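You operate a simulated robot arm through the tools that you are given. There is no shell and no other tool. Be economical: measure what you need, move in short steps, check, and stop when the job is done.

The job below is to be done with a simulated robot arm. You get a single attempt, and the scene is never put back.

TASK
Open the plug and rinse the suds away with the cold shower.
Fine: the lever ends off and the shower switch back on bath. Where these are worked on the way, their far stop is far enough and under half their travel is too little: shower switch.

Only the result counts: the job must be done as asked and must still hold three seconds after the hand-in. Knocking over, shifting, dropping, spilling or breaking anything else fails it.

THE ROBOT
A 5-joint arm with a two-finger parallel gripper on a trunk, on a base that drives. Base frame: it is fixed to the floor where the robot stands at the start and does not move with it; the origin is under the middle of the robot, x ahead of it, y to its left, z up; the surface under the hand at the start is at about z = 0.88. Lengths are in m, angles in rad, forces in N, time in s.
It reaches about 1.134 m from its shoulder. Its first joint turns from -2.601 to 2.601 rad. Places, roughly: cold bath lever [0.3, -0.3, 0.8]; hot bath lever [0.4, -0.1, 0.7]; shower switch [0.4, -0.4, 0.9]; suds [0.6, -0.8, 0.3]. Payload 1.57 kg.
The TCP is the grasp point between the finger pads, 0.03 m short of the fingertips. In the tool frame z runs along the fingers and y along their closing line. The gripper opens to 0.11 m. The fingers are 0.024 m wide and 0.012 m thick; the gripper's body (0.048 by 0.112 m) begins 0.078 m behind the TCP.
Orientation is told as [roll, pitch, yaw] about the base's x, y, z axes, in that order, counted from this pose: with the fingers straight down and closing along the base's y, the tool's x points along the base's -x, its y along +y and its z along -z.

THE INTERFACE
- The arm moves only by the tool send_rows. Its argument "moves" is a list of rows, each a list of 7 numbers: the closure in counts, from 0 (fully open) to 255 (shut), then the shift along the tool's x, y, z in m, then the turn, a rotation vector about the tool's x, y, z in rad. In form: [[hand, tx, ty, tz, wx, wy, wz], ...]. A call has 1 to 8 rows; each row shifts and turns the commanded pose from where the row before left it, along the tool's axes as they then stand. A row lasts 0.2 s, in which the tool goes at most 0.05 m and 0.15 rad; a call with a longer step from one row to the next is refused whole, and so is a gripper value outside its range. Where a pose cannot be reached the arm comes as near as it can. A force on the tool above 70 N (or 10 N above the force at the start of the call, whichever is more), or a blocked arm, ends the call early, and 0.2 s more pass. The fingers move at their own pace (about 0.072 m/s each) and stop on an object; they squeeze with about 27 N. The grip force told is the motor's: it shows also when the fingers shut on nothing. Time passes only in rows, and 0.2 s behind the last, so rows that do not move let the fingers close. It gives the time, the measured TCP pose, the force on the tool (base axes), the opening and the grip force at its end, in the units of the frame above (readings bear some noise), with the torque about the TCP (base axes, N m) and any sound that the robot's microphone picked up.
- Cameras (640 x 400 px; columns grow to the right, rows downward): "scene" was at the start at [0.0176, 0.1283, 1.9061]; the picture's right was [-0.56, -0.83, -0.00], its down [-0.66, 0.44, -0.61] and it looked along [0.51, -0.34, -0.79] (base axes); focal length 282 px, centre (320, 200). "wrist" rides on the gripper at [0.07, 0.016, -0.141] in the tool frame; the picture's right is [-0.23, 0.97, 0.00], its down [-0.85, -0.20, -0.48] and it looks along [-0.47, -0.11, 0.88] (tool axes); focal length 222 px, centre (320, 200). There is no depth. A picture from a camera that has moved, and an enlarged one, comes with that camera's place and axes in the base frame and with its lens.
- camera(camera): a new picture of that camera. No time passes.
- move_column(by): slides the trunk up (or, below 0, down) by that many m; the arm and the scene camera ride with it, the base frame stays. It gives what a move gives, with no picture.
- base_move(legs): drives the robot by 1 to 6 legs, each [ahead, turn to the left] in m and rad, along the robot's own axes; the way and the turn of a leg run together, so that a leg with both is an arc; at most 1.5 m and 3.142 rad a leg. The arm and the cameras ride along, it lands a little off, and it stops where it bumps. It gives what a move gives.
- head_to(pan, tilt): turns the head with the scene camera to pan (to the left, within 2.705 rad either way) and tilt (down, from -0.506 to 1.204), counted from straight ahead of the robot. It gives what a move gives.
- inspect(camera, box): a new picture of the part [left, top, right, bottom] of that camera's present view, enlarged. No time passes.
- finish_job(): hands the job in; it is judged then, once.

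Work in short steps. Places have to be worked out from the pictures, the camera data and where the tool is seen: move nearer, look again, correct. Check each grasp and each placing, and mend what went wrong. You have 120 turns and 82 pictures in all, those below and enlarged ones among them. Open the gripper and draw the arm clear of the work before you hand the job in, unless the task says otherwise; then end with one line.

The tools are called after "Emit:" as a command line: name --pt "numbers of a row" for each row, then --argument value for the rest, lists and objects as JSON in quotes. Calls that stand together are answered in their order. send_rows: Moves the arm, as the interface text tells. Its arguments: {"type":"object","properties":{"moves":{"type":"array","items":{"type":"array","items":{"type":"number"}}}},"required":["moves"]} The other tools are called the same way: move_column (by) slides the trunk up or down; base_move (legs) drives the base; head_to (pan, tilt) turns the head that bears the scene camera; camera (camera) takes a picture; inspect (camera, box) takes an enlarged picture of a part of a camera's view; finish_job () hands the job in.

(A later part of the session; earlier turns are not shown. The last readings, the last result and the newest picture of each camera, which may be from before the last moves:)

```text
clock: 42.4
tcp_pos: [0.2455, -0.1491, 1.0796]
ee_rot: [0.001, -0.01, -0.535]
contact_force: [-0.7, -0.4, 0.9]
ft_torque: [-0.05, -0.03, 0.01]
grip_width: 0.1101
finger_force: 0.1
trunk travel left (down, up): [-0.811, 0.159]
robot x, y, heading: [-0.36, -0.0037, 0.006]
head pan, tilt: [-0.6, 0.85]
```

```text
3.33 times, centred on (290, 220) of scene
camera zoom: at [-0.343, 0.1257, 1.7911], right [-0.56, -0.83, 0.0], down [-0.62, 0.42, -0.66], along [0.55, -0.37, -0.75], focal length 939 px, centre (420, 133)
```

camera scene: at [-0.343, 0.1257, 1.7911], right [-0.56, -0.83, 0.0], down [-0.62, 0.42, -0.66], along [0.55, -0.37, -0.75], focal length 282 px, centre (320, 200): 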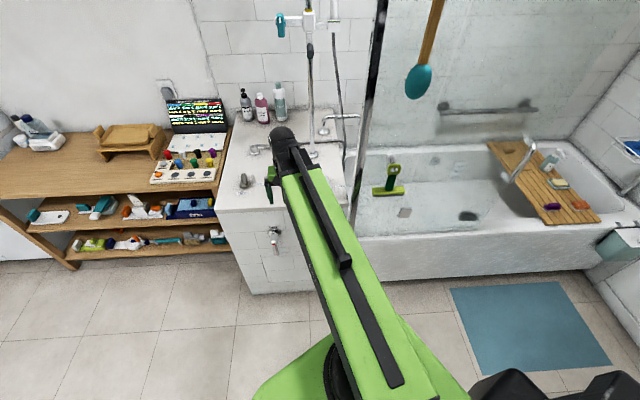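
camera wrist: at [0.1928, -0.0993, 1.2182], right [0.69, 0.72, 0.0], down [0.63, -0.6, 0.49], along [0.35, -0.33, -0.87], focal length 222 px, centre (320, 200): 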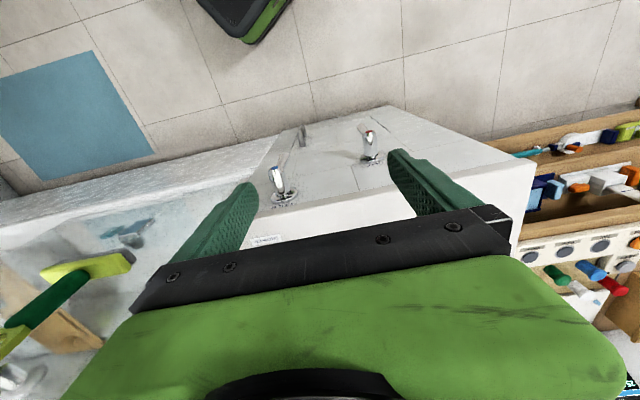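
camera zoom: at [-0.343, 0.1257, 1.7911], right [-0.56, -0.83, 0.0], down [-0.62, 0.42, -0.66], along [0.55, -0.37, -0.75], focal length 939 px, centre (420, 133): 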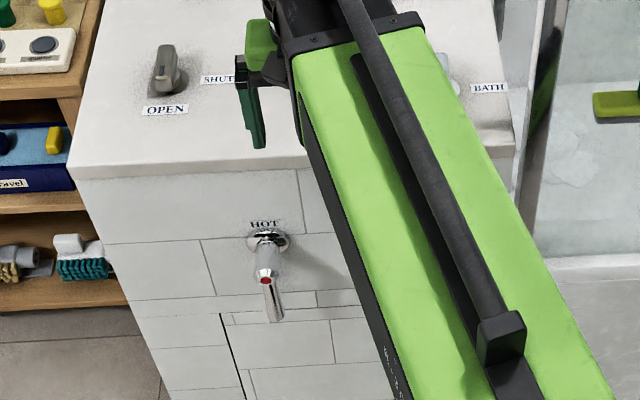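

The COLD lever hangs down from a knob on the front face, about (0.25,-0.28,0.79) with its axis along (0.87,-0.50). I want to come at it head-on with a horizontal tool, so I drive the base onto that axis line, to about (-0.50, 0.15) with heading -0.52.

Emit:
base_move --legs '[[0, -0.816], [-0.209, 0], [0, 0.292]]'

Emit:
head_to --pan 0.05 --tilt 0.75

Emit:
camera --camera "scene"

```text
clock: 47.1
tcp_pos: [-0.0519, -0.2845, 1.0775]
ee_rot: [-0.001, -0.01, -1.062]
contact_force: [0.2, -1.2, 0.0]
ft_torque: [0.05, -0.04, -0.01]
grip_width: 0.1098
finger_force: 0.1
trunk travel left (down, up): [-0.811, 0.159]
robot x, y, heading: [-0.5012, 0.146, -0.538]
head pan, tilt: [-0.6, 0.85]
```

```text
clock: 48.1
tcp_pos: [-0.0522, -0.2837, 1.0774]
ee_rot: [0.0, -0.01, -1.062]
contact_force: [-0.3, -0.7, -0.2]
ft_torque: [0.0, -0.01, -0.03]
grip_width: 0.1098
finger_force: 0.0
trunk travel left (down, up): [-0.811, 0.159]
robot x, y, heading: [-0.4993, 0.1463, -0.533]
head pan, tilt: [0.051, 0.75]
```

```text
44 pictures are left
camera scene: at [-0.3797, 0.2794, 1.799], right [-0.47, -0.88, 0.0], down [-0.6, 0.32, -0.73], along [0.65, -0.34, -0.68], focal length 282 px, centre (320, 200)
```

scene: 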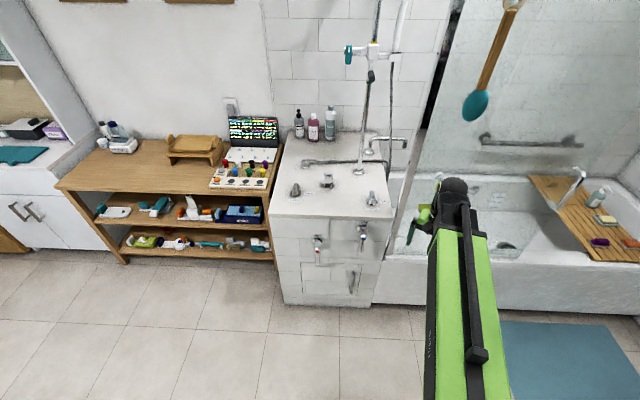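

Good, both levers are in view. I enlarge them.

Emit:
inspect --camera "scene" --box '[280, 170, 410, 270]'

```text
4.00 times, centred on (345, 220) of scene
camera zoom: at [-0.3797, 0.2794, 1.799], right [-0.47, -0.88, 0.0], down [-0.6, 0.32, -0.73], along [0.65, -0.34, -0.68], focal length 1127 px, centre (220, 120)
```

zoom: 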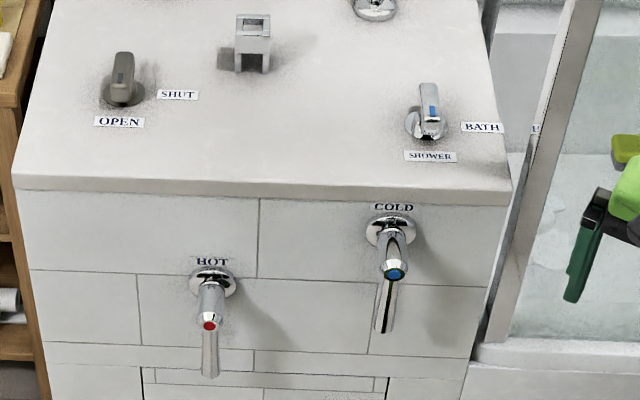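

From two views the cold knob's axis lies at about z 0.82, cap near (0.241,-0.264) and the lever hanging to z 0.70. I straighten the yaw to -0.52, bring the hand in front of the face at height, then tilt the tool to horizontal.

Emit:
send_rows --pt "0 0 0 0 0 0 -0.135" --pt "0 0 0 0 0 0 -0.135" --pt "0 0 0 0 0 0 -0.135" --pt "0 0 0 0 0 0 -0.135"

Emit:
send_rows --pt "0 -0.034 0.0262 0 0 0 0" --pt "0 -0.034 0.0262 0 0 0 0" --pt "0 -0.034 0.0262 0 0 0 0" --pt "0 -0.034 0.0262 0 0 0 0" --pt "0 -0.034 0.0262 0 0 0 0" --pt "0 -0.034 0.0262 0 0 0 0"

Emit:
send_rows --pt "0 0 0 0 0 -0.13 0" --pt "0 0 0 0 0 -0.13 0" --pt "0 0 0 0 0 -0.13 0" --pt "0 0 0 0 0 -0.13 0" --pt "0 0 0 0 0 -0.13 0" --pt "0 0 0 0 0 -0.13 0"

```text
clock: 49.1
tcp_pos: [-0.0511, -0.286, 1.0782]
ee_rot: [-0.003, -0.007, -0.52]
contact_force: [0.5, 0.8, -0.3]
ft_torque: [0.04, -0.03, 0.0]
grip_width: 0.1097
finger_force: 0.1
trunk travel left (down, up): [-0.811, 0.159]
robot x, y, heading: [-0.5046, 0.1515, -0.536]
head pan, tilt: [0.051, 0.75]
```

```text
clock: 50.5
tcp_pos: [0.2039, -0.2453, 1.0771]
ee_rot: [-0.005, -0.005, -0.522]
contact_force: [0.4, -0.5, -0.2]
ft_torque: [0.01, 0.02, -0.02]
grip_width: 0.1098
finger_force: 0.0
trunk travel left (down, up): [-0.811, 0.159]
robot x, y, heading: [-0.5026, 0.1455, -0.539]
head pan, tilt: [0.051, 0.75]
```

```text
clock: 51.9
tcp_pos: [0.2018, -0.2513, 1.1484]
ee_rot: [-0.007, -0.789, -0.516]
contact_force: [-0.4, -0.6, 0.7]
ft_torque: [-0.01, 0.01, 0.03]
grip_width: 0.11
finger_force: 0.1
out of reach, approached as far as the arm can: row 2, 3, 4, 5, 6
trunk travel left (down, up): [-0.811, 0.159]
robot x, y, heading: [-0.5019, 0.1511, -0.535]
head pan, tilt: [0.051, 0.75]
```

The tilt works, and height can be made up with the trunk. I continue tilting to horizontal.

Emit:
send_rows --pt "0 0 0 0 0 -0.13 0" --pt "0 0 0 0 0 -0.13 0" --pt "0 0 0 0 0 -0.13 0" --pt "0 0 0 0 0 -0.13 0" --pt "0 0 0 0 0 -0.13 0" --pt "0 0 0 0 0 -0.13 0"

Emit:
camera --camera "wrist"

Emit:
camera --camera "scene"

```text
clock: 53.3
tcp_pos: [0.2035, -0.2519, 1.3032]
ee_rot: [-0.076, -1.522, -0.453]
contact_force: [-0.3, -0.5, -0.3]
ft_torque: [0.0, -0.02, 0.03]
grip_width: 0.1097
finger_force: 0.0
out of reach, approached as far as the arm can: row 1, 2, 3, 4, 5, 6
trunk travel left (down, up): [-0.811, 0.159]
robot x, y, heading: [-0.5019, 0.1477, -0.53]
head pan, tilt: [0.051, 0.75]
```

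```text
42 pictures are left
camera wrist: at [0.0867, -0.166, 1.2398], right [0.5, 0.83, 0.22], down [-0.47, 0.05, 0.88], along [0.72, -0.55, 0.42], focal length 222 px, centre (320, 200)
```

wrist: 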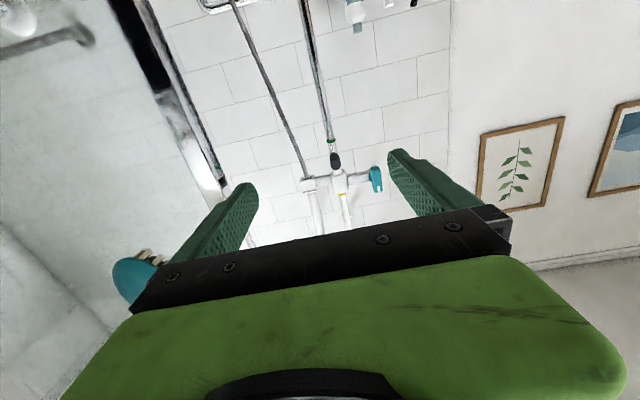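

```text
41 pictures are left
camera scene: at [-0.3797, 0.2793, 1.7991], right [-0.47, -0.88, 0.0], down [-0.6, 0.32, -0.73], along [0.65, -0.34, -0.68], focal length 282 px, centre (320, 200)
```

scene: 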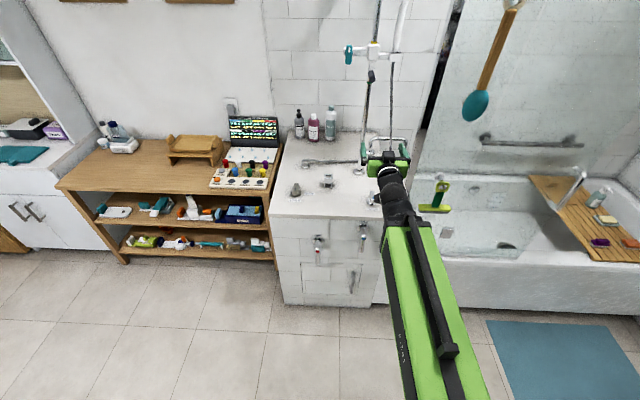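

The tool is level and points straight along the knob axis, with fingertips still short of the face. I lower the trunk by 0.38 m and look.

Emit:
move_column --by -0.38

Emit:
camera --camera "wrist"

Emit:
camera --camera "scene"

```text
clock: 57.0
tcp_pos: [0.2028, -0.2539, 0.9222]
ee_rot: [-0.087, -1.519, -0.445]
contact_force: [0.3, 0.4, 1.2]
ft_torque: [0.01, -0.03, 0.04]
grip_width: 0.1102
finger_force: 0.0
trunk travel left (down, up): [-0.431, 0.539]
robot x, y, heading: [-0.5003, 0.1463, -0.53]
head pan, tilt: [0.051, 0.75]
```

```text
40 pictures are left
camera wrist: at [0.0865, -0.1662, 0.8596], right [0.5, 0.83, 0.22], down [-0.47, 0.05, 0.88], along [0.72, -0.55, 0.42], focal length 222 px, centre (320, 200)
```

wrist: 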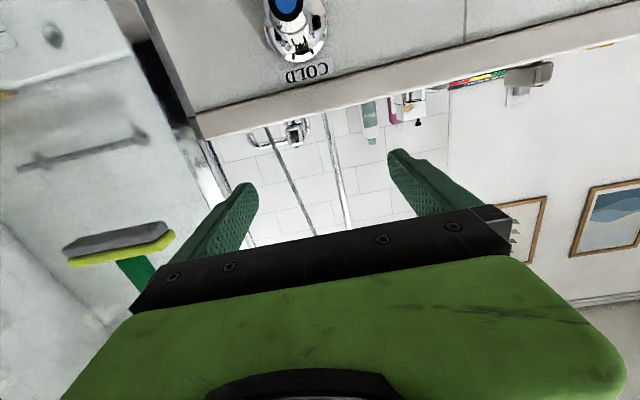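

```text
39 pictures are left
camera scene: at [-0.3798, 0.2793, 1.4191], right [-0.47, -0.88, 0.0], down [-0.6, 0.32, -0.73], along [0.65, -0.34, -0.68], focal length 282 px, centre (320, 200)
```

scene: 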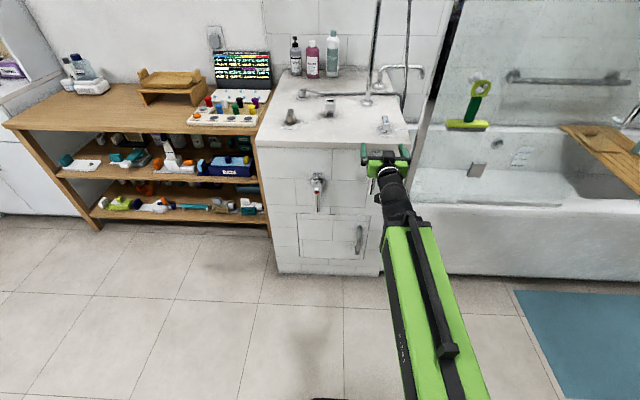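

The COLD knob is directly below in line with the hand. I lower 0.12 m more and look again.

Emit:
move_column --by -0.12

Emit:
camera --camera "wrist"

```text
clock: 58.5
tcp_pos: [0.2028, -0.2537, 0.8036]
ee_rot: [-0.088, -1.519, -0.445]
contact_force: [0.2, -0.1, -0.3]
ft_torque: [-0.01, -0.01, -0.01]
grip_width: 0.11
finger_force: 0.1
trunk travel left (down, up): [-0.311, 0.659]
robot x, y, heading: [-0.5008, 0.1456, -0.542]
head pan, tilt: [0.051, 0.75]
```

```text
38 pictures are left
camera wrist: at [0.0865, -0.1662, 0.7396], right [0.5, 0.83, 0.22], down [-0.47, 0.05, 0.88], along [0.72, -0.55, 0.42], focal length 222 px, centre (320, 200)
```

wrist: 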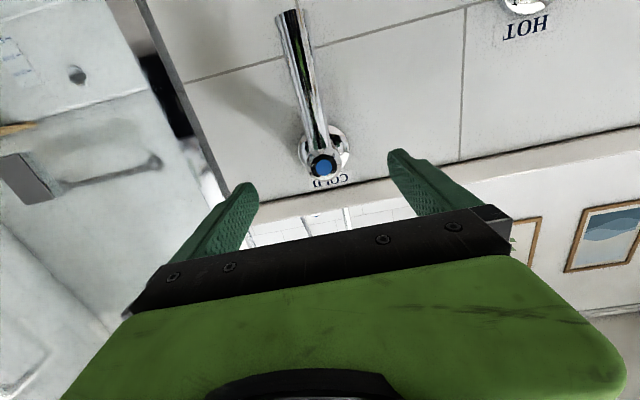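

The axis is at about z 0.80 and lateral alignment is within 5 mm. I lower 0.06 m so the fingers sit beside the lever, advance 0.05 m along the tool, and look.

Emit:
move_column --by -0.06

Emit:
send_rows --pt "0 0 0.003 0.025 0 0 0" --pt "0 0 0 0.025 0 0 0"

Emit:
camera --camera "wrist"

```text
clock: 59.5
tcp_pos: [0.2032, -0.2536, 0.7445]
ee_rot: [-0.089, -1.518, -0.444]
contact_force: [-0.8, 0.4, 0.2]
ft_torque: [0.0, 0.0, 0.02]
grip_width: 0.1099
finger_force: 0.1
trunk travel left (down, up): [-0.251, 0.719]
robot x, y, heading: [-0.5005, 0.1491, -0.535]
head pan, tilt: [0.051, 0.75]
```

```text
clock: 60.1
tcp_pos: [0.2492, -0.2768, 0.7433]
ee_rot: [-0.087, -1.517, -0.444]
contact_force: [0.6, -0.4, -0.4]
ft_torque: [0.0, 0.01, -0.01]
grip_width: 0.1101
finger_force: 0.0
trunk travel left (down, up): [-0.251, 0.719]
robot x, y, heading: [-0.5, 0.1489, -0.539]
head pan, tilt: [0.051, 0.75]
```

```text
37 pictures are left
camera wrist: at [0.1318, -0.1887, 0.6794], right [0.51, 0.83, 0.22], down [-0.47, 0.05, 0.88], along [0.72, -0.55, 0.42], focal length 222 px, centre (320, 200)
```

wrist: 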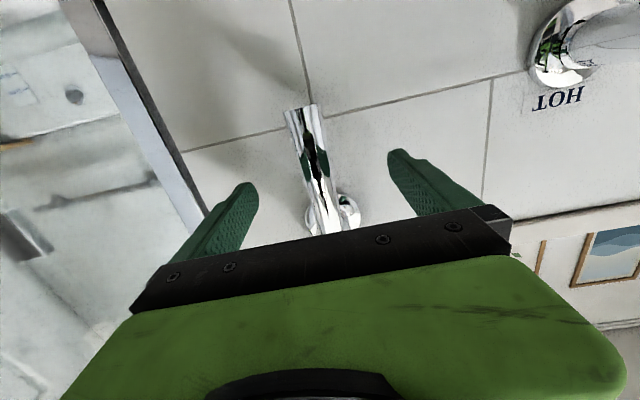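

The lever is between the open fingers. I close on it.

Emit:
send_rows --pt "255 0 0 0 0 0 0" --pt "255 0 0 0 0 0 0" --pt "255 0 0 0 0 0 0" --pt "255 0 0 0 0 0 0" --pt "255 0 0 0 0 0 0"

Emit:
camera --camera "wrist"

```text
clock: 61.3
tcp_pos: [0.2485, -0.2759, 0.7423]
ee_rot: [-0.084, -1.517, -0.447]
contact_force: [0.2, 1.4, -1.2]
ft_torque: [0.02, 0.05, 0.01]
grip_width: 0.0235
finger_force: 35.8
trunk travel left (down, up): [-0.251, 0.719]
robot x, y, heading: [-0.5023, 0.1476, -0.535]
head pan, tilt: [0.051, 0.75]
```

```text
36 pictures are left
camera wrist: at [0.1316, -0.1886, 0.6793], right [0.51, 0.83, 0.22], down [-0.47, 0.05, 0.88], along [0.72, -0.55, 0.42], focal length 222 px, centre (320, 200)
```

wrist: 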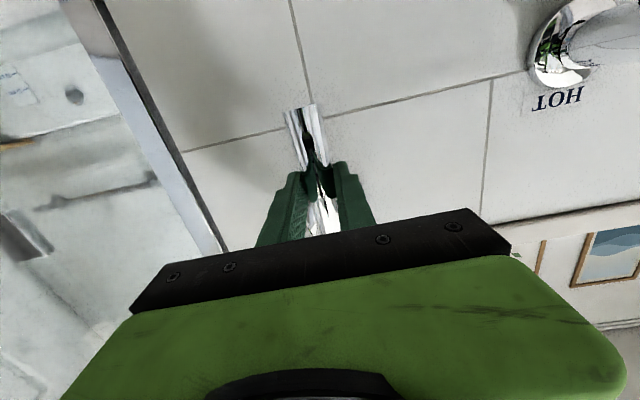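

Grip is firm with little side load. I test the direction gently with a small anticlockwise arc (lever towards the tub).

Emit:
send_rows --pt "255 -0.0001 -0.0035 0 0 0 -0.06" --pt "255 -0.0001 -0.0035 0 0 0 -0.06"

```text
clock: 61.9
tcp_pos: [0.2447, -0.2819, 0.7421]
ee_rot: [-1.173, -1.433, 0.646]
contact_force: [16.4, -4.8, 11.1]
ft_torque: [0.06, 0.38, 0.0]
grip_width: 0.0233
finger_force: 35.5
trunk travel left (down, up): [-0.251, 0.719]
robot x, y, heading: [-0.5052, 0.1526, -0.533]
head pan, tilt: [0.051, 0.75]
```

It moves with little resistance, so this is the opening direction. I continue the arc in steps.

Emit:
send_rows --pt "255 -0.0006 -0.0081 0.001 0 0 -0.14" --pt "255 -0.0006 -0.0081 0 0 0 -0.14" --pt "255 -0.0006 -0.0081 0 0 0 -0.14"

Emit:
camera --camera "wrist"

```text
clock: 62.7
tcp_pos: [0.232, -0.3019, 0.7471]
ee_rot: [-1.488, -1.027, 0.965]
contact_force: [2.1, 5.0, 29.6]
ft_torque: [0.46, -0.54, 0.0]
grip_width: 0.0233
finger_force: 35.2
out of reach, approached as far as the arm can: row 3
trunk travel left (down, up): [-0.251, 0.719]
robot x, y, heading: [-0.5021, 0.1468, -0.534]
head pan, tilt: [0.051, 0.75]
```

```text
35 pictures are left
camera wrist: at [0.096, -0.2477, 0.684], right [0.47, 0.83, -0.31], down [-0.24, 0.46, 0.85], along [0.85, -0.33, 0.42], focal length 222 px, centre (320, 200)
```

wrist: 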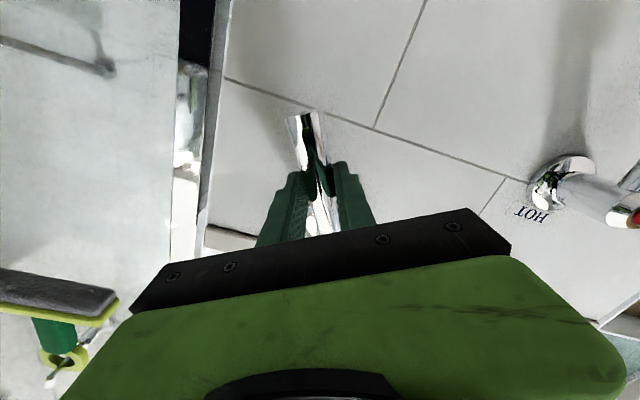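

The lever follows at about 31° of turn, with a slight upward load. I carry on along the arc.

Emit:
send_rows --pt "255 -0.0012 -0.0081 0 0 0 -0.14" --pt "255 -0.0008 -0.0081 0 0 0 -0.14" --pt "255 -0.0006 -0.0081 0 0 0 -0.14" --pt "255 -0.0006 -0.0081 0 0 0 -0.14"

Emit:
camera --camera "wrist"

Emit:
camera --camera "scene"

```text
clock: 63.7
tcp_pos: [0.222, -0.3204, 0.7468]
ee_rot: [-1.519, -0.469, 1.015]
contact_force: [-1.8, 13.1, 35.7]
ft_torque: [0.95, -1.06, 0.07]
grip_width: 0.0327
finger_force: 40.4
out of reach, approached as far as the arm can: row 1, 2, 3, 4
trunk travel left (down, up): [-0.251, 0.719]
robot x, y, heading: [-0.5052, 0.1485, -0.539]
head pan, tilt: [0.051, 0.75]
```

```text
34 pictures are left
camera wrist: at [0.071, -0.2945, 0.7063], right [0.3, 0.57, -0.77], down [-0.05, 0.81, 0.58], along [0.95, -0.14, 0.27], focal length 222 px, centre (320, 200)
```

wrist: 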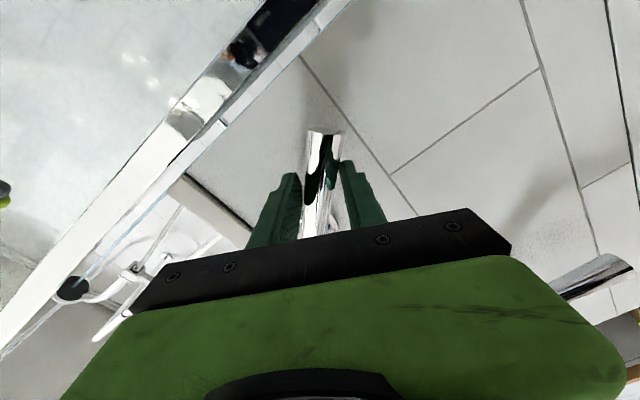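

```text
33 pictures are left
camera scene: at [-0.3829, 0.282, 1.2392], right [-0.47, -0.89, 0.0], down [-0.6, 0.32, -0.73], along [0.65, -0.34, -0.68], focal length 282 px, centre (320, 200)
```

scene: 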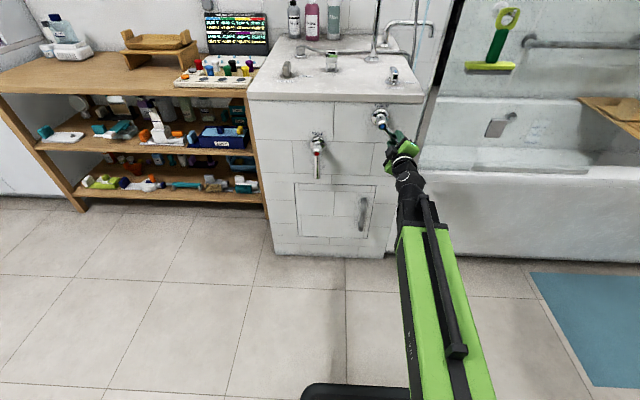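

The arm cannot rise further by itself here, leaving the lever at about 45°. I lift with the trunk, which swings the lever up, in small steps watching the force.

Emit:
move_column --by 0.025

Emit:
camera --camera "scene"

```text
clock: 64.4
tcp_pos: [0.2216, -0.325, 0.7698]
ee_rot: [-1.519, -0.468, 1.01]
contact_force: [-12.9, -31.8, 1.7]
ft_torque: [0.82, -0.5, -0.38]
grip_width: 0.0243
finger_force: 35.8
trunk travel left (down, up): [-0.276, 0.694]
robot x, y, heading: [-0.5, 0.1499, -0.536]
head pan, tilt: [0.051, 0.75]
```

```text
32 pictures are left
camera scene: at [-0.3807, 0.277, 1.2645], right [-0.47, -0.88, 0.0], down [-0.6, 0.32, -0.73], along [0.65, -0.34, -0.68], focal length 282 px, centre (320, 200)
```

scene: 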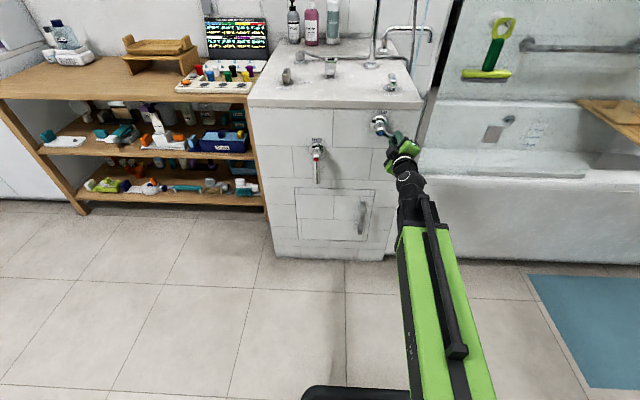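

Now about 62°. A blue streak shows near the riser; I enlarge it to see where the water goes.

Emit:
inspect --camera "scene" --box '[340, 0, 540, 160]'

Emit:
head_to --pan -0.05 --tilt 0.15

Emit:
camera --camera "scene"

```text
2.50 times, centred on (440, 80) of scene
camera zoom: at [-0.3807, 0.277, 1.2645], right [-0.47, -0.88, 0.0], down [-0.6, 0.32, -0.73], along [0.65, -0.34, -0.68], focal length 704 px, centre (20, 500)
```

zoom: 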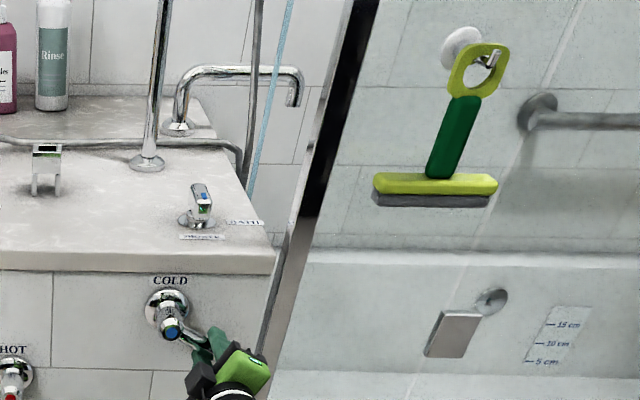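

```text
clock: 65.4
tcp_pos: [0.2223, -0.323, 0.7678]
ee_rot: [-1.517, -0.468, 1.011]
contact_force: [-9.4, -31.3, 0.2]
ft_torque: [0.93, -0.52, -0.39]
grip_width: 0.0243
finger_force: 36.2
trunk travel left (down, up): [-0.276, 0.694]
robot x, y, heading: [-0.503, 0.1518, -0.533]
head pan, tilt: [-0.051, 0.15]
```

```text
30 pictures are left
camera scene: at [-0.3763, 0.2641, 1.3186], right [-0.55, -0.83, 0.0], down [-0.12, 0.09, -0.99], along [0.82, -0.55, -0.15], focal length 282 px, centre (320, 200)
```

scene: 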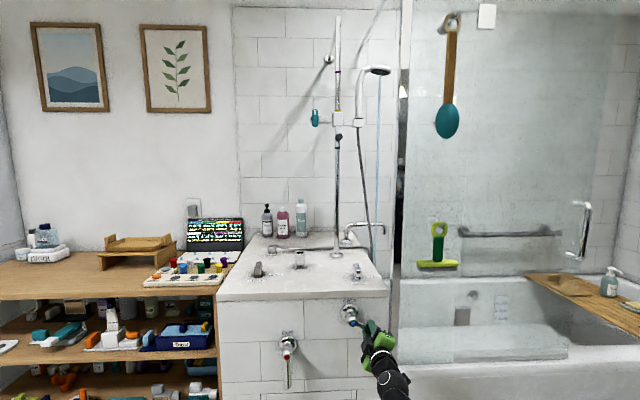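

Water falls from the shower head into the tub end where the suds lie, so the cold shower is running. I hold still for a while to let it rinse.

Emit:
send_rows --pt "255 0 0 0 0 0 0" --pt "255 0 0 0 0 0 0" --pt "255 0 0 0 0 0 0" --pt "255 0 0 0 0 0 0" --pt "255 0 0 0 0 0 0" --pt "255 0 0 0 0 0 0" --pt "255 0 0 0 0 0 0" --pt "255 0 0 0 0 0 0"

Emit:
head_to --pan -0.1 --tilt 0.5

Emit:
inspect --camera "scene" --box '[300, 60, 500, 260]'

```text
clock: 67.2
tcp_pos: [0.2234, -0.323, 0.768]
ee_rot: [-1.517, -0.467, 1.011]
contact_force: [-7.8, -30.8, -0.1]
ft_torque: [0.84, -0.44, -0.4]
grip_width: 0.0245
finger_force: 36.3
trunk travel left (down, up): [-0.276, 0.694]
robot x, y, heading: [-0.5005, 0.1493, -0.536]
head pan, tilt: [-0.051, 0.15]
```

```text
clock: 68.0
tcp_pos: [0.2233, -0.3242, 0.7679]
ee_rot: [-1.516, -0.468, 1.01]
contact_force: [-10.2, -31.1, -1.3]
ft_torque: [0.89, -0.41, -0.47]
grip_width: 0.0243
finger_force: 36.1
trunk travel left (down, up): [-0.276, 0.694]
robot x, y, heading: [-0.5009, 0.1514, -0.53]
head pan, tilt: [-0.099, 0.499]
```

```text
2.00 times, centred on (400, 160) of scene
camera zoom: at [-0.3804, 0.2615, 1.2864], right [-0.59, -0.81, 0.0], down [-0.38, 0.29, -0.88], along [0.71, -0.52, -0.48], focal length 564 px, centre (160, 280)
```

zoom: 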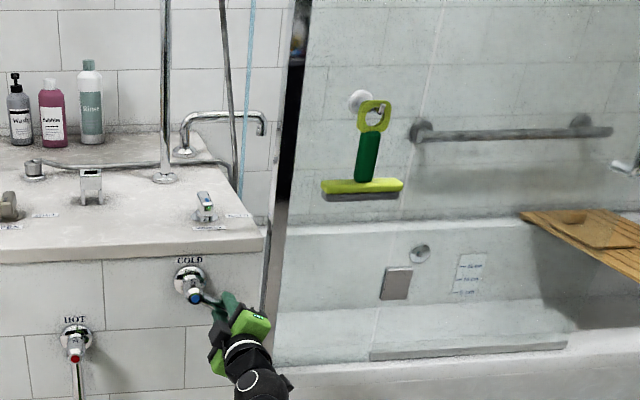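

The suds are hidden from this viewpoint. I release the lever, draw back 0.09 m and raise the trunk so the camera can look down into the tub.

Emit:
send_rows --pt "0 0 0 0 0 0 0" --pt "0 0 0 0 0 0 0" --pt "0 0 0 0 0 0 0" --pt "0 0 0 0 0 0 0" --pt "0 0 0 -0.045 0 0 0" --pt "0 0 0 -0.045 0 0 0"

Emit:
move_column --by 0.6

Emit:
head_to --pan -0.15 --tilt 0.6

Emit:
camera --camera "scene"

```text
clock: 69.4
tcp_pos: [0.1763, -0.2961, 0.7696]
ee_rot: [-1.518, -0.466, 1.017]
contact_force: [0.3, -0.3, -0.5]
ft_torque: [0.01, -0.03, 0.06]
grip_width: 0.1102
finger_force: 0.2
out of reach, approached as far as the arm can: row 6
trunk travel left (down, up): [-0.276, 0.694]
robot x, y, heading: [-0.4983, 0.147, -0.535]
head pan, tilt: [-0.099, 0.499]
```

```text
refused: 0.6 is not a number from -0.4 to 0.4
```

```text
clock: 70.1
tcp_pos: [0.1767, -0.2957, 0.7691]
ee_rot: [-1.517, -0.466, 1.017]
contact_force: [0.5, 0.3, -0.4]
ft_torque: [-0.01, -0.01, 0.01]
grip_width: 0.1099
finger_force: 0.1
trunk travel left (down, up): [-0.276, 0.694]
robot x, y, heading: [-0.5042, 0.1458, -0.538]
head pan, tilt: [-0.15, 0.6]
```

```text
28 pictures are left
camera scene: at [-0.3847, 0.262, 1.277], right [-0.63, -0.77, 0.0], down [-0.44, 0.36, -0.83], along [0.64, -0.52, -0.56], focal length 282 px, centre (320, 200)
```

scene: 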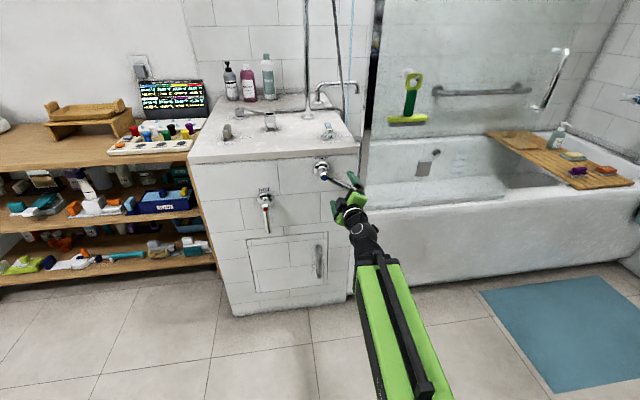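

The lever stays up and water still runs. I back the base 6 cm for clearance, then raise the trunk to look into the tub.

Emit:
base_move --legs '[[-0.06, 0]]'

Emit:
move_column --by 0.4

Emit:
move_column --by 0.25

Emit:
camera --camera "scene"

```text
clock: 71.0
tcp_pos: [0.1243, -0.264, 0.7705]
ee_rot: [-1.516, -0.467, 1.015]
contact_force: [0.1, -0.2, -0.2]
ft_torque: [0.01, -0.01, 0.0]
grip_width: 0.1098
finger_force: 0.0
trunk travel left (down, up): [-0.276, 0.694]
robot x, y, heading: [-0.5509, 0.1795, -0.535]
head pan, tilt: [-0.15, 0.6]
```

```text
clock: 74.9
tcp_pos: [0.1236, -0.2645, 1.1698]
ee_rot: [-1.518, -0.467, 1.015]
contact_force: [0.2, -0.3, -0.1]
ft_torque: [-0.04, -0.02, -0.04]
grip_width: 0.1099
finger_force: 0.1
trunk travel left (down, up): [-0.676, 0.294]
robot x, y, heading: [-0.554, 0.1801, -0.537]
head pan, tilt: [-0.15, 0.6]
```

```text
clock: 77.5
tcp_pos: [0.1231, -0.2643, 1.4191]
ee_rot: [-1.517, -0.467, 1.013]
contact_force: [0.1, -0.6, -0.5]
ft_torque: [0.01, -0.01, 0.02]
grip_width: 0.1101
finger_force: 0.2
trunk travel left (down, up): [-0.926, 0.044]
robot x, y, heading: [-0.554, 0.1829, -0.531]
head pan, tilt: [-0.15, 0.6]
```

```text
27 pictures are left
camera scene: at [-0.4368, 0.2929, 1.9269], right [-0.63, -0.77, 0.0], down [-0.44, 0.36, -0.83], along [0.64, -0.52, -0.56], focal length 282 px, centre (320, 200)
```

scene: 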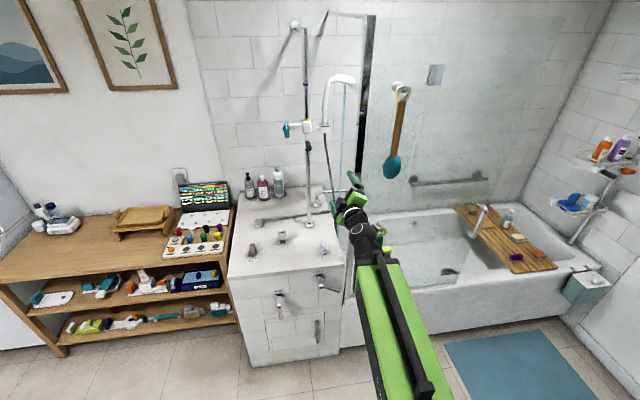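

The post and hand hide the suds here. I spin the tool back and tilt it downward so the wrist camera can look into the tub while the water runs.

Emit:
send_rows --pt "0 0 0 0 0 0 0.139" --pt "0 0 0 0 0 0 0.139" --pt "0 0 0 0 0 0 0.139" --pt "0 0 0 0 0 0 0.139" --pt "0 0 0 0 0 0 0.139" --pt "0 0 0 0 0 0 0.139" --pt "0 0 0 0 0 0 0.139" --pt "0 0 0 0 0 0 0.139"

Emit:
send_rows --pt "0 0 0 0.02 0 0.145 0" --pt "0 0 0 0.02 0 0.145 0" --pt "0 0 0 0.02 0 0.145 0" --pt "0 0 0 0 0 0.145 0" --pt "0 0 0 0 0 0.145 0" --pt "0 0 0 0 0 0.145 0" --pt "0 0 0 0 0 0.145 0" --pt "0 0 0 0 0 0.145 0"

Emit:
camera --camera "wrist"

```text
clock: 79.3
tcp_pos: [0.1231, -0.2653, 1.4184]
ee_rot: [0.185, -1.523, -0.717]
contact_force: [-0.3, 0.5, -0.7]
ft_torque: [-0.02, 0.01, -0.05]
grip_width: 0.11
finger_force: 0.1
trunk travel left (down, up): [-0.926, 0.044]
robot x, y, heading: [-0.5537, 0.1825, -0.535]
head pan, tilt: [-0.15, 0.6]
```

```text
clock: 81.1
tcp_pos: [0.1753, -0.2943, 1.2071]
ee_rot: [0.006, -0.361, -0.536]
contact_force: [0.7, -0.6, -0.1]
ft_torque: [0.01, -0.02, -0.03]
grip_width: 0.1099
finger_force: 0.0
out of reach, approached as far as the arm can: row 1, 2, 3, 4, 5, 6, 7, 8
trunk travel left (down, up): [-0.926, 0.044]
robot x, y, heading: [-0.5528, 0.1787, -0.531]
head pan, tilt: [-0.15, 0.6]
```

```text
26 pictures are left
camera wrist: at [0.0846, -0.2236, 1.3141], right [0.68, 0.73, 0.09], down [0.44, -0.5, 0.75], along [0.59, -0.47, -0.66], focal length 222 px, centre (320, 200)
```

wrist: 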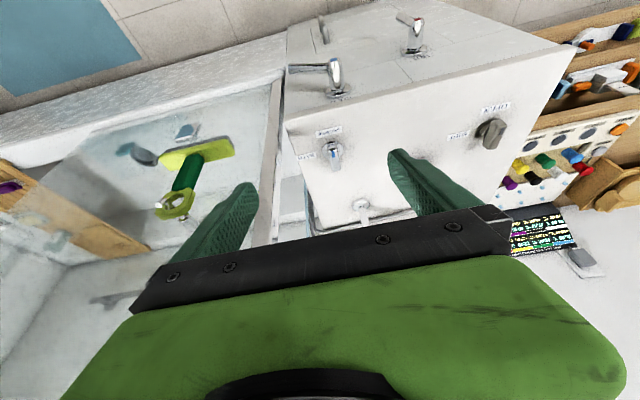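

The lever is swung fully out to the side and the stream shows. I enlarge the gap between the screen post and the deck.

Emit:
inspect --camera "wrist" --box '[220, 60, 380, 260]'

```text
2.00 times, centred on (300, 160) of wrist
camera zoom: at [0.0846, -0.2236, 1.3141], right [0.68, 0.73, 0.09], down [0.44, -0.5, 0.75], along [0.59, -0.47, -0.66], focal length 444 px, centre (360, 280)
```

zoom: 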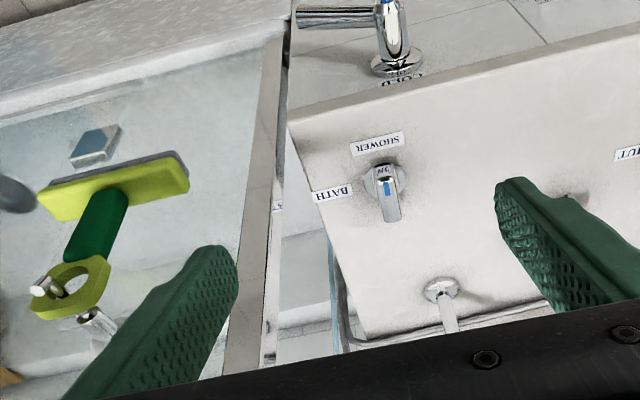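

Still not the suds patch itself. I tilt fully down and move 0.2 m forward over the deck to look into the tub end.

Emit:
send_rows --pt "0 0 0 0 0 0.12 0" --pt "0 0 0 0 0 0.12 0" --pt "0 0 0 0 0 0.12 0" --pt "0 -0.045 0 0 0 0 0" --pt "0 -0.045 0 0 0 0 0" --pt "0 -0.045 0 0 0 0 0" --pt "0 -0.045 0 0 0 0 0"

Emit:
camera --camera "wrist"

```text
clock: 82.7
tcp_pos: [0.2405, -0.3364, 1.193]
ee_rot: [0.007, -0.003, -0.533]
contact_force: [0.2, -0.3, 0.3]
ft_torque: [0.0, 0.02, 0.0]
grip_width: 0.1099
finger_force: 0.1
out of reach, approached as far as the arm can: row 1, 2, 5, 6, 7
trunk travel left (down, up): [-0.926, 0.044]
robot x, y, heading: [-0.5518, 0.176, -0.535]
head pan, tilt: [-0.15, 0.6]
```

```text
24 pictures are left
camera wrist: at [0.1877, -0.2872, 1.3324], right [0.69, 0.72, 0.01], down [0.63, -0.61, 0.48], along [0.35, -0.33, -0.88], focal length 222 px, centre (320, 200)
```

wrist: 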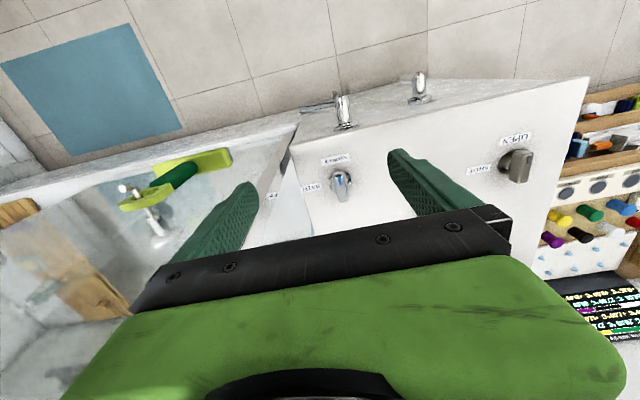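

The suds patch should appear near pixel (296,209), just between the finger and the gripper body. I enlarge there.

Emit:
inspect --camera "wrist" --box '[230, 120, 350, 250]'

```text
3.08 times, centred on (290, 185) of wrist
camera zoom: at [0.1877, -0.2872, 1.3324], right [0.69, 0.72, 0.01], down [0.63, -0.61, 0.48], along [0.35, -0.33, -0.88], focal length 684 px, centre (412, 246)
```

zoom: 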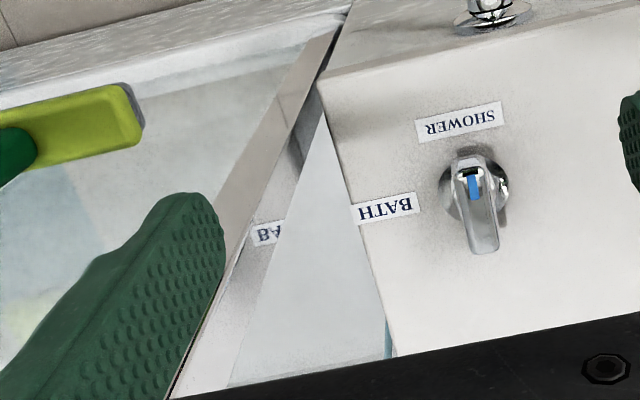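

The patch where suds should be looks clean. To be sure, I spin the hand for a clearer line of sight.

Emit:
send_rows --pt "0 0 0 0 0 0 -0.15" --pt "0 0 0 0 0 0 -0.15" --pt "0 0 0 0 0 0 -0.15" --pt "0 0 0 0 0 0 -0.15" --pt "0 0 0 0 0 0 -0.15" --pt "0 0 0 0 0 0 -0.15" --pt "0 0 0 0 0 0 -0.15" --pt "0 0 0 0 0 0 -0.15"

Emit:
inspect --camera "wrist" --box '[60, 20, 340, 230]'

```text
clock: 84.5
tcp_pos: [0.242, -0.3335, 1.1928]
ee_rot: [-0.003, -0.008, 0.669]
contact_force: [0.9, -0.1, -0.1]
ft_torque: [0.01, 0.02, -0.03]
grip_width: 0.1099
finger_force: 0.0
trunk travel left (down, up): [-0.926, 0.044]
robot x, y, heading: [-0.5517, 0.1812, -0.533]
head pan, tilt: [-0.15, 0.6]
```

```text
1.90 times, centred on (200, 125) of wrist
camera zoom: at [0.1755, -0.3658, 1.332], right [-0.43, 0.9, 0.0], down [0.79, 0.37, 0.49], along [0.44, 0.21, -0.87], focal length 423 px, centre (549, 343)
```

zoom: 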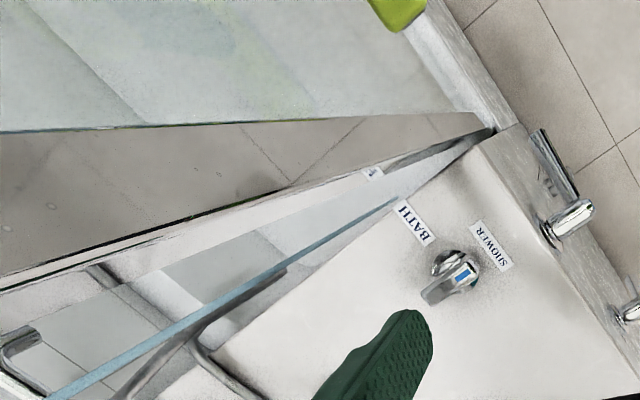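

Only part of the tub end shows past the screen's edge. I drive 0.12 m forward so the hand is above the switch again, from where the suds were plainly visible before.

Emit:
base_move --legs '[[0.12, 0]]'

Emit:
send_rows --pt "0 0 0 0 0 0 -0.13" --pt "0 0 0 0 0 0 -0.13" --pt "0 0 0 0 0 0 -0.13"

Emit:
camera --camera "wrist"

```text
clock: 85.7
tcp_pos: [0.3435, -0.4013, 1.1907]
ee_rot: [-0.001, -0.007, 0.661]
contact_force: [0.2, 3.4, 1.4]
ft_torque: [-0.59, 0.24, -0.27]
grip_width: 0.1101
finger_force: 0.1
trunk travel left (down, up): [-0.926, 0.044]
robot x, y, heading: [-0.4496, 0.1181, -0.539]
head pan, tilt: [-0.15, 0.6]
```

```text
clock: 86.5
tcp_pos: [0.3414, -0.4017, 1.1929]
ee_rot: [-0.006, -0.005, 1.054]
contact_force: [-0.2, 0.7, -0.9]
ft_torque: [0.03, 0.0, 0.0]
grip_width: 0.11
finger_force: 0.1
trunk travel left (down, up): [-0.926, 0.044]
robot x, y, heading: [-0.4506, 0.1177, -0.538]
head pan, tilt: [-0.15, 0.6]
```

```text
21 pictures are left
camera wrist: at [0.2912, -0.4545, 1.3322], right [-0.73, 0.68, 0.0], down [0.59, 0.64, 0.49], along [0.33, 0.35, -0.87], focal length 222 px, centre (320, 200)
```

wrist: 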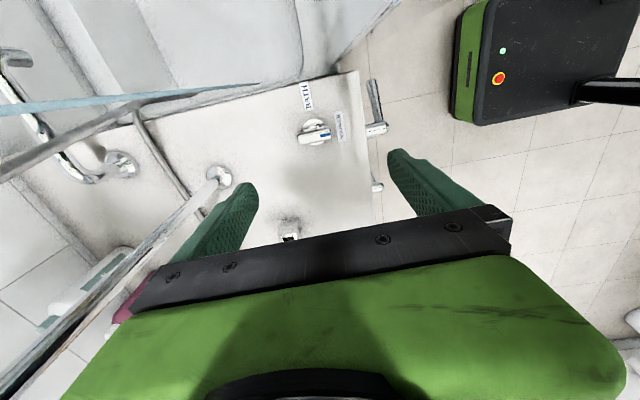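

The suds patch should be at about (211,52); it looks clean. I enlarge to be certain.

Emit:
inspect --camera "wrist" --box '[60, 0, 340, 140]'

```text
2.29 times, centred on (200, 70) of wrist
camera zoom: at [0.2912, -0.4545, 1.3322], right [-0.73, 0.68, 0.0], down [0.59, 0.64, 0.49], along [0.33, 0.35, -0.87], focal length 508 px, centre (594, 497)
```

zoom: 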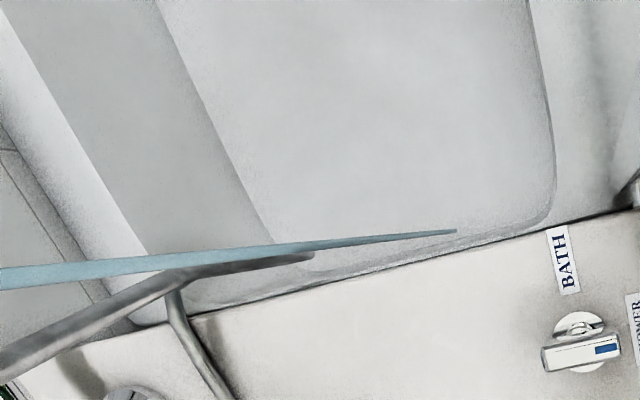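

The suds are gone. Now the lever must go back to off: I back the base 5 cm, return the tool to yaw -0.53 and position it in front of the face, then tilt to horizontal with the fingers shut to push the lever down.

Emit:
base_move --legs '[[-0.05, 0]]'

Emit:
send_rows --pt "255 0 0 0 0 0 0.144" --pt "255 0 0 0 0 0 0.144" --pt "255 0 0 0 0 0 0.144" --pt "255 0 0 0 0 0 0.144" --pt "255 0 0 0 0 0 0.144" --pt "255 0 0 0 0 0 0.144" --pt "255 0 0 0 0 0 0.144" --pt "255 0 0 0 0 0 0.144"

Emit:
send_rows --pt "255 0 0 0 0 0 0.144" --pt "255 0 0 0 0 0 0.144" --pt "255 0 0 0 0 0 0.144" --pt "255 0.04 0 0 0 0 0" --pt "255 0.04 0 0 0 0 0" --pt "255 0.04 0 0 0 0 0" --pt "255 0.026 0 0 0 0 0"

```text
clock: 87.3
tcp_pos: [0.3355, -0.3973, 1.1891]
ee_rot: [-0.016, 0.003, 1.089]
contact_force: [22.8, -14.9, -3.5]
ft_torque: [2.62, 3.44, 2.39]
grip_width: 0.11
finger_force: 0.1
trunk travel left (down, up): [-0.926, 0.044]
robot x, y, heading: [-0.4696, 0.1259, -0.539]
head pan, tilt: [-0.15, 0.6]
stopped in leg 1: the force on the tool passed its limit at 144 N (the readings are from after the stop); the commanded pose is now the measured one
```

```text
clock: 87.6
tcp_pos: [0.3385, -0.3996, 1.1885]
ee_rot: [-0.023, 0.011, 1.067]
contact_force: [27.6, -21.6, 0.2]
ft_torque: [3.26, 4.4, 3.05]
grip_width: 0.07
finger_force: 0.3
out of reach, approached as far as the arm can: row 1
trunk travel left (down, up): [-0.926, 0.044]
robot x, y, heading: [-0.4664, 0.1286, -0.536]
head pan, tilt: [-0.15, 0.6]
stopped in row 1: the force on the tool passed its limit at 106 N (the readings are from after the stop); the commanded pose is now the measured one
```

```text
clock: 87.9
tcp_pos: [0.3398, -0.4038, 1.1882]
ee_rot: [-0.035, 0.019, 1.051]
contact_force: [27.7, -22.4, -1.1]
ft_torque: [3.57, 4.2, 3.03]
grip_width: 0.0282
finger_force: 0.0
out of reach, approached as far as the arm can: row 1
trunk travel left (down, up): [-0.926, 0.044]
robot x, y, heading: [-0.4632, 0.1248, -0.538]
head pan, tilt: [-0.15, 0.6]
stopped in row 1: the force on the tool passed its limit at 108 N (the readings are from after the stop); the commanded pose is now the measured one
```

The wrist-camera side of the hand is hooked behind the screen post, pushing towards +n. I move forward 3 cm and to the left (+u) 5 cm to free it before spinning.

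Emit:
send_rows --pt "255 0 -0.02 0 0 0 0" --pt "255 0 -0.02 0 0 0 0" --pt "255 -0.04 0 0 0 0 0" --pt "255 -0.04 0 0 0 0 0"

Emit:
camera --camera "wrist"

```text
clock: 88.9
tcp_pos: [0.3721, -0.3326, 1.1905]
ee_rot: [-0.036, 0.014, 1.045]
contact_force: [1.4, -1.4, -0.1]
ft_torque: [0.01, 0.03, 0.01]
grip_width: 0.0
finger_force: 21.2
out of reach, approached as far as the arm can: row 1, 2, 4
trunk travel left (down, up): [-0.926, 0.044]
robot x, y, heading: [-0.4661, 0.1292, -0.538]
head pan, tilt: [-0.15, 0.6]
```

```text
19 pictures are left
camera wrist: at [0.3199, -0.3809, 1.3315], right [-0.73, 0.68, -0.04], down [0.59, 0.65, 0.47], along [0.35, 0.32, -0.88], focal length 222 px, centre (320, 200)
```

wrist: 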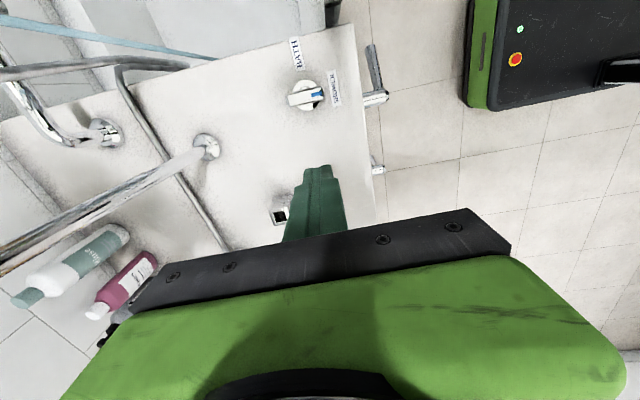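

Free again, no load. I spin the tool to yaw -0.53 and then draw back in front of the deck.

Emit:
send_rows --pt "255 0 0 0 0 0 0.143" --pt "255 0 0 0 0 0 0.143" --pt "255 0 0 0 0 0 0.143" --pt "255 0 0 0 0 0 0.143" --pt "255 0 0 0 0 0 0.143" --pt "255 0 0 0 0 0 0.143" --pt "255 0 0 0 0 0 0.143" --pt "255 0 0 0 0 0 0.143"

Emit:
send_rows --pt "255 0 0 0 0 0 0.143" --pt "255 0 0 0 0 0 0.143" --pt "255 0 0 0 0 0 0.143" --pt "255 0.044 0 0 0 0 0" --pt "255 0.044 0 0 0 0 0" --pt "255 0.044 0 0 0 0 0"

Emit:
base_move --legs '[[-0.045, 0]]'

```text
clock: 90.7
tcp_pos: [0.3706, -0.3302, 1.1933]
ee_rot: [-0.029, -0.024, -0.098]
contact_force: [0.2, 0.3, -0.8]
ft_torque: [0.01, 0.03, 0.01]
grip_width: 0.0001
finger_force: 20.8
trunk travel left (down, up): [-0.926, 0.044]
robot x, y, heading: [-0.4682, 0.1248, -0.537]
head pan, tilt: [-0.15, 0.6]
```

```text
clock: 92.1
tcp_pos: [0.2559, -0.265, 1.1935]
ee_rot: [-0.016, -0.033, -0.523]
contact_force: [-0.3, 0.0, 0.9]
ft_torque: [-0.01, -0.01, -0.03]
grip_width: 0.0002
finger_force: 21.7
out of reach, approached as far as the arm can: row 5
trunk travel left (down, up): [-0.926, 0.044]
robot x, y, heading: [-0.4672, 0.1298, -0.536]
head pan, tilt: [-0.15, 0.6]
```

```text
clock: 93.0
tcp_pos: [0.2173, -0.2426, 1.1942]
ee_rot: [-0.016, -0.036, -0.523]
contact_force: [-1.3, 0.8, 1.2]
ft_torque: [-0.06, -0.05, -0.02]
grip_width: 0.0
finger_force: 21.1
trunk travel left (down, up): [-0.926, 0.044]
robot x, y, heading: [-0.5013, 0.1474, -0.538]
head pan, tilt: [-0.15, 0.6]
```

Clear and back at the tilting place. I tilt to horizontal and shift 0.088 m to the right so the shut fingers come above the lever's outer part.

Emit:
send_rows --pt "255 0 0 0 0 -0.14 0" --pt "255 0 0 0 0 -0.14 0" --pt "255 0 0 0 0 -0.14 0" --pt "255 0 0 0 0 -0.14 0" --pt "255 0 0 0 0 -0.14 0" --pt "255 0 0 0 0 -0.14 0" --pt "255 0 0 0 0 -0.14 0" --pt "255 0 0 0 0 -0.14 0"

Emit:
send_rows --pt "255 0 0 0 0 -0.14 0" --pt "255 0 0 0 0 -0.14 0" --pt "255 0 0 0 0 -0.13 0" --pt "255 0 -0.044 0 0 0 0" --pt "255 0 -0.044 0 0 0 0"

Emit:
move_column --by -0.4

Emit:
camera --camera "scene"

```text
clock: 94.8
tcp_pos: [0.2189, -0.244, 1.3341]
ee_rot: [-0.041, -1.154, -0.489]
contact_force: [-0.3, 0.0, -0.8]
ft_torque: [0.02, 0.02, 0.02]
grip_width: 0.0003
finger_force: 21.5
out of reach, approached as far as the arm can: row 1, 2, 3, 4, 5, 6, 7, 8
trunk travel left (down, up): [-0.926, 0.044]
robot x, y, heading: [-0.5044, 0.1505, -0.541]
head pan, tilt: [-0.15, 0.6]
```

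```text
clock: 96.0
tcp_pos: [0.1982, -0.2807, 1.4222]
ee_rot: [-0.947, -1.51, 0.417]
contact_force: [-0.5, 1.1, -0.2]
ft_torque: [0.09, -0.03, -0.04]
grip_width: 0.0
finger_force: 21.7
out of reach, approached as far as the arm can: row 1, 2, 3, 4, 5
trunk travel left (down, up): [-0.926, 0.044]
robot x, y, heading: [-0.5043, 0.1528, -0.538]
head pan, tilt: [-0.15, 0.6]
```

```text
clock: 99.8
tcp_pos: [0.1986, -0.279, 1.0223]
ee_rot: [-0.436, -1.532, -0.093]
contact_force: [0.3, -0.6, -0.4]
ft_torque: [-0.03, 0.02, 0.01]
grip_width: 0.0
finger_force: 21.1
trunk travel left (down, up): [-0.526, 0.444]
robot x, y, heading: [-0.5028, 0.1458, -0.539]
head pan, tilt: [-0.15, 0.6]
```

```text
18 pictures are left
camera scene: at [-0.3865, 0.2631, 1.527], right [-0.63, -0.77, 0.0], down [-0.44, 0.36, -0.83], along [0.64, -0.52, -0.56], focal length 282 px, centre (320, 200)
```

scene: 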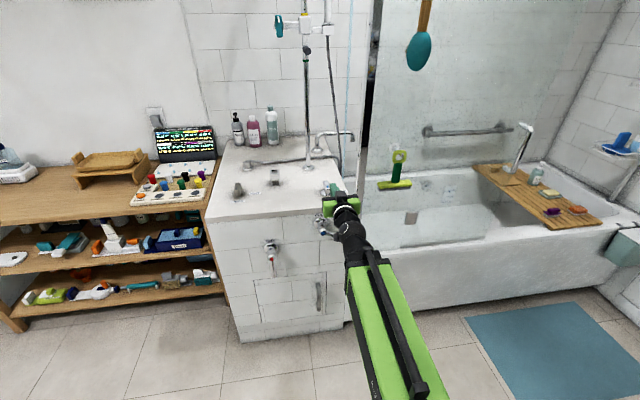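

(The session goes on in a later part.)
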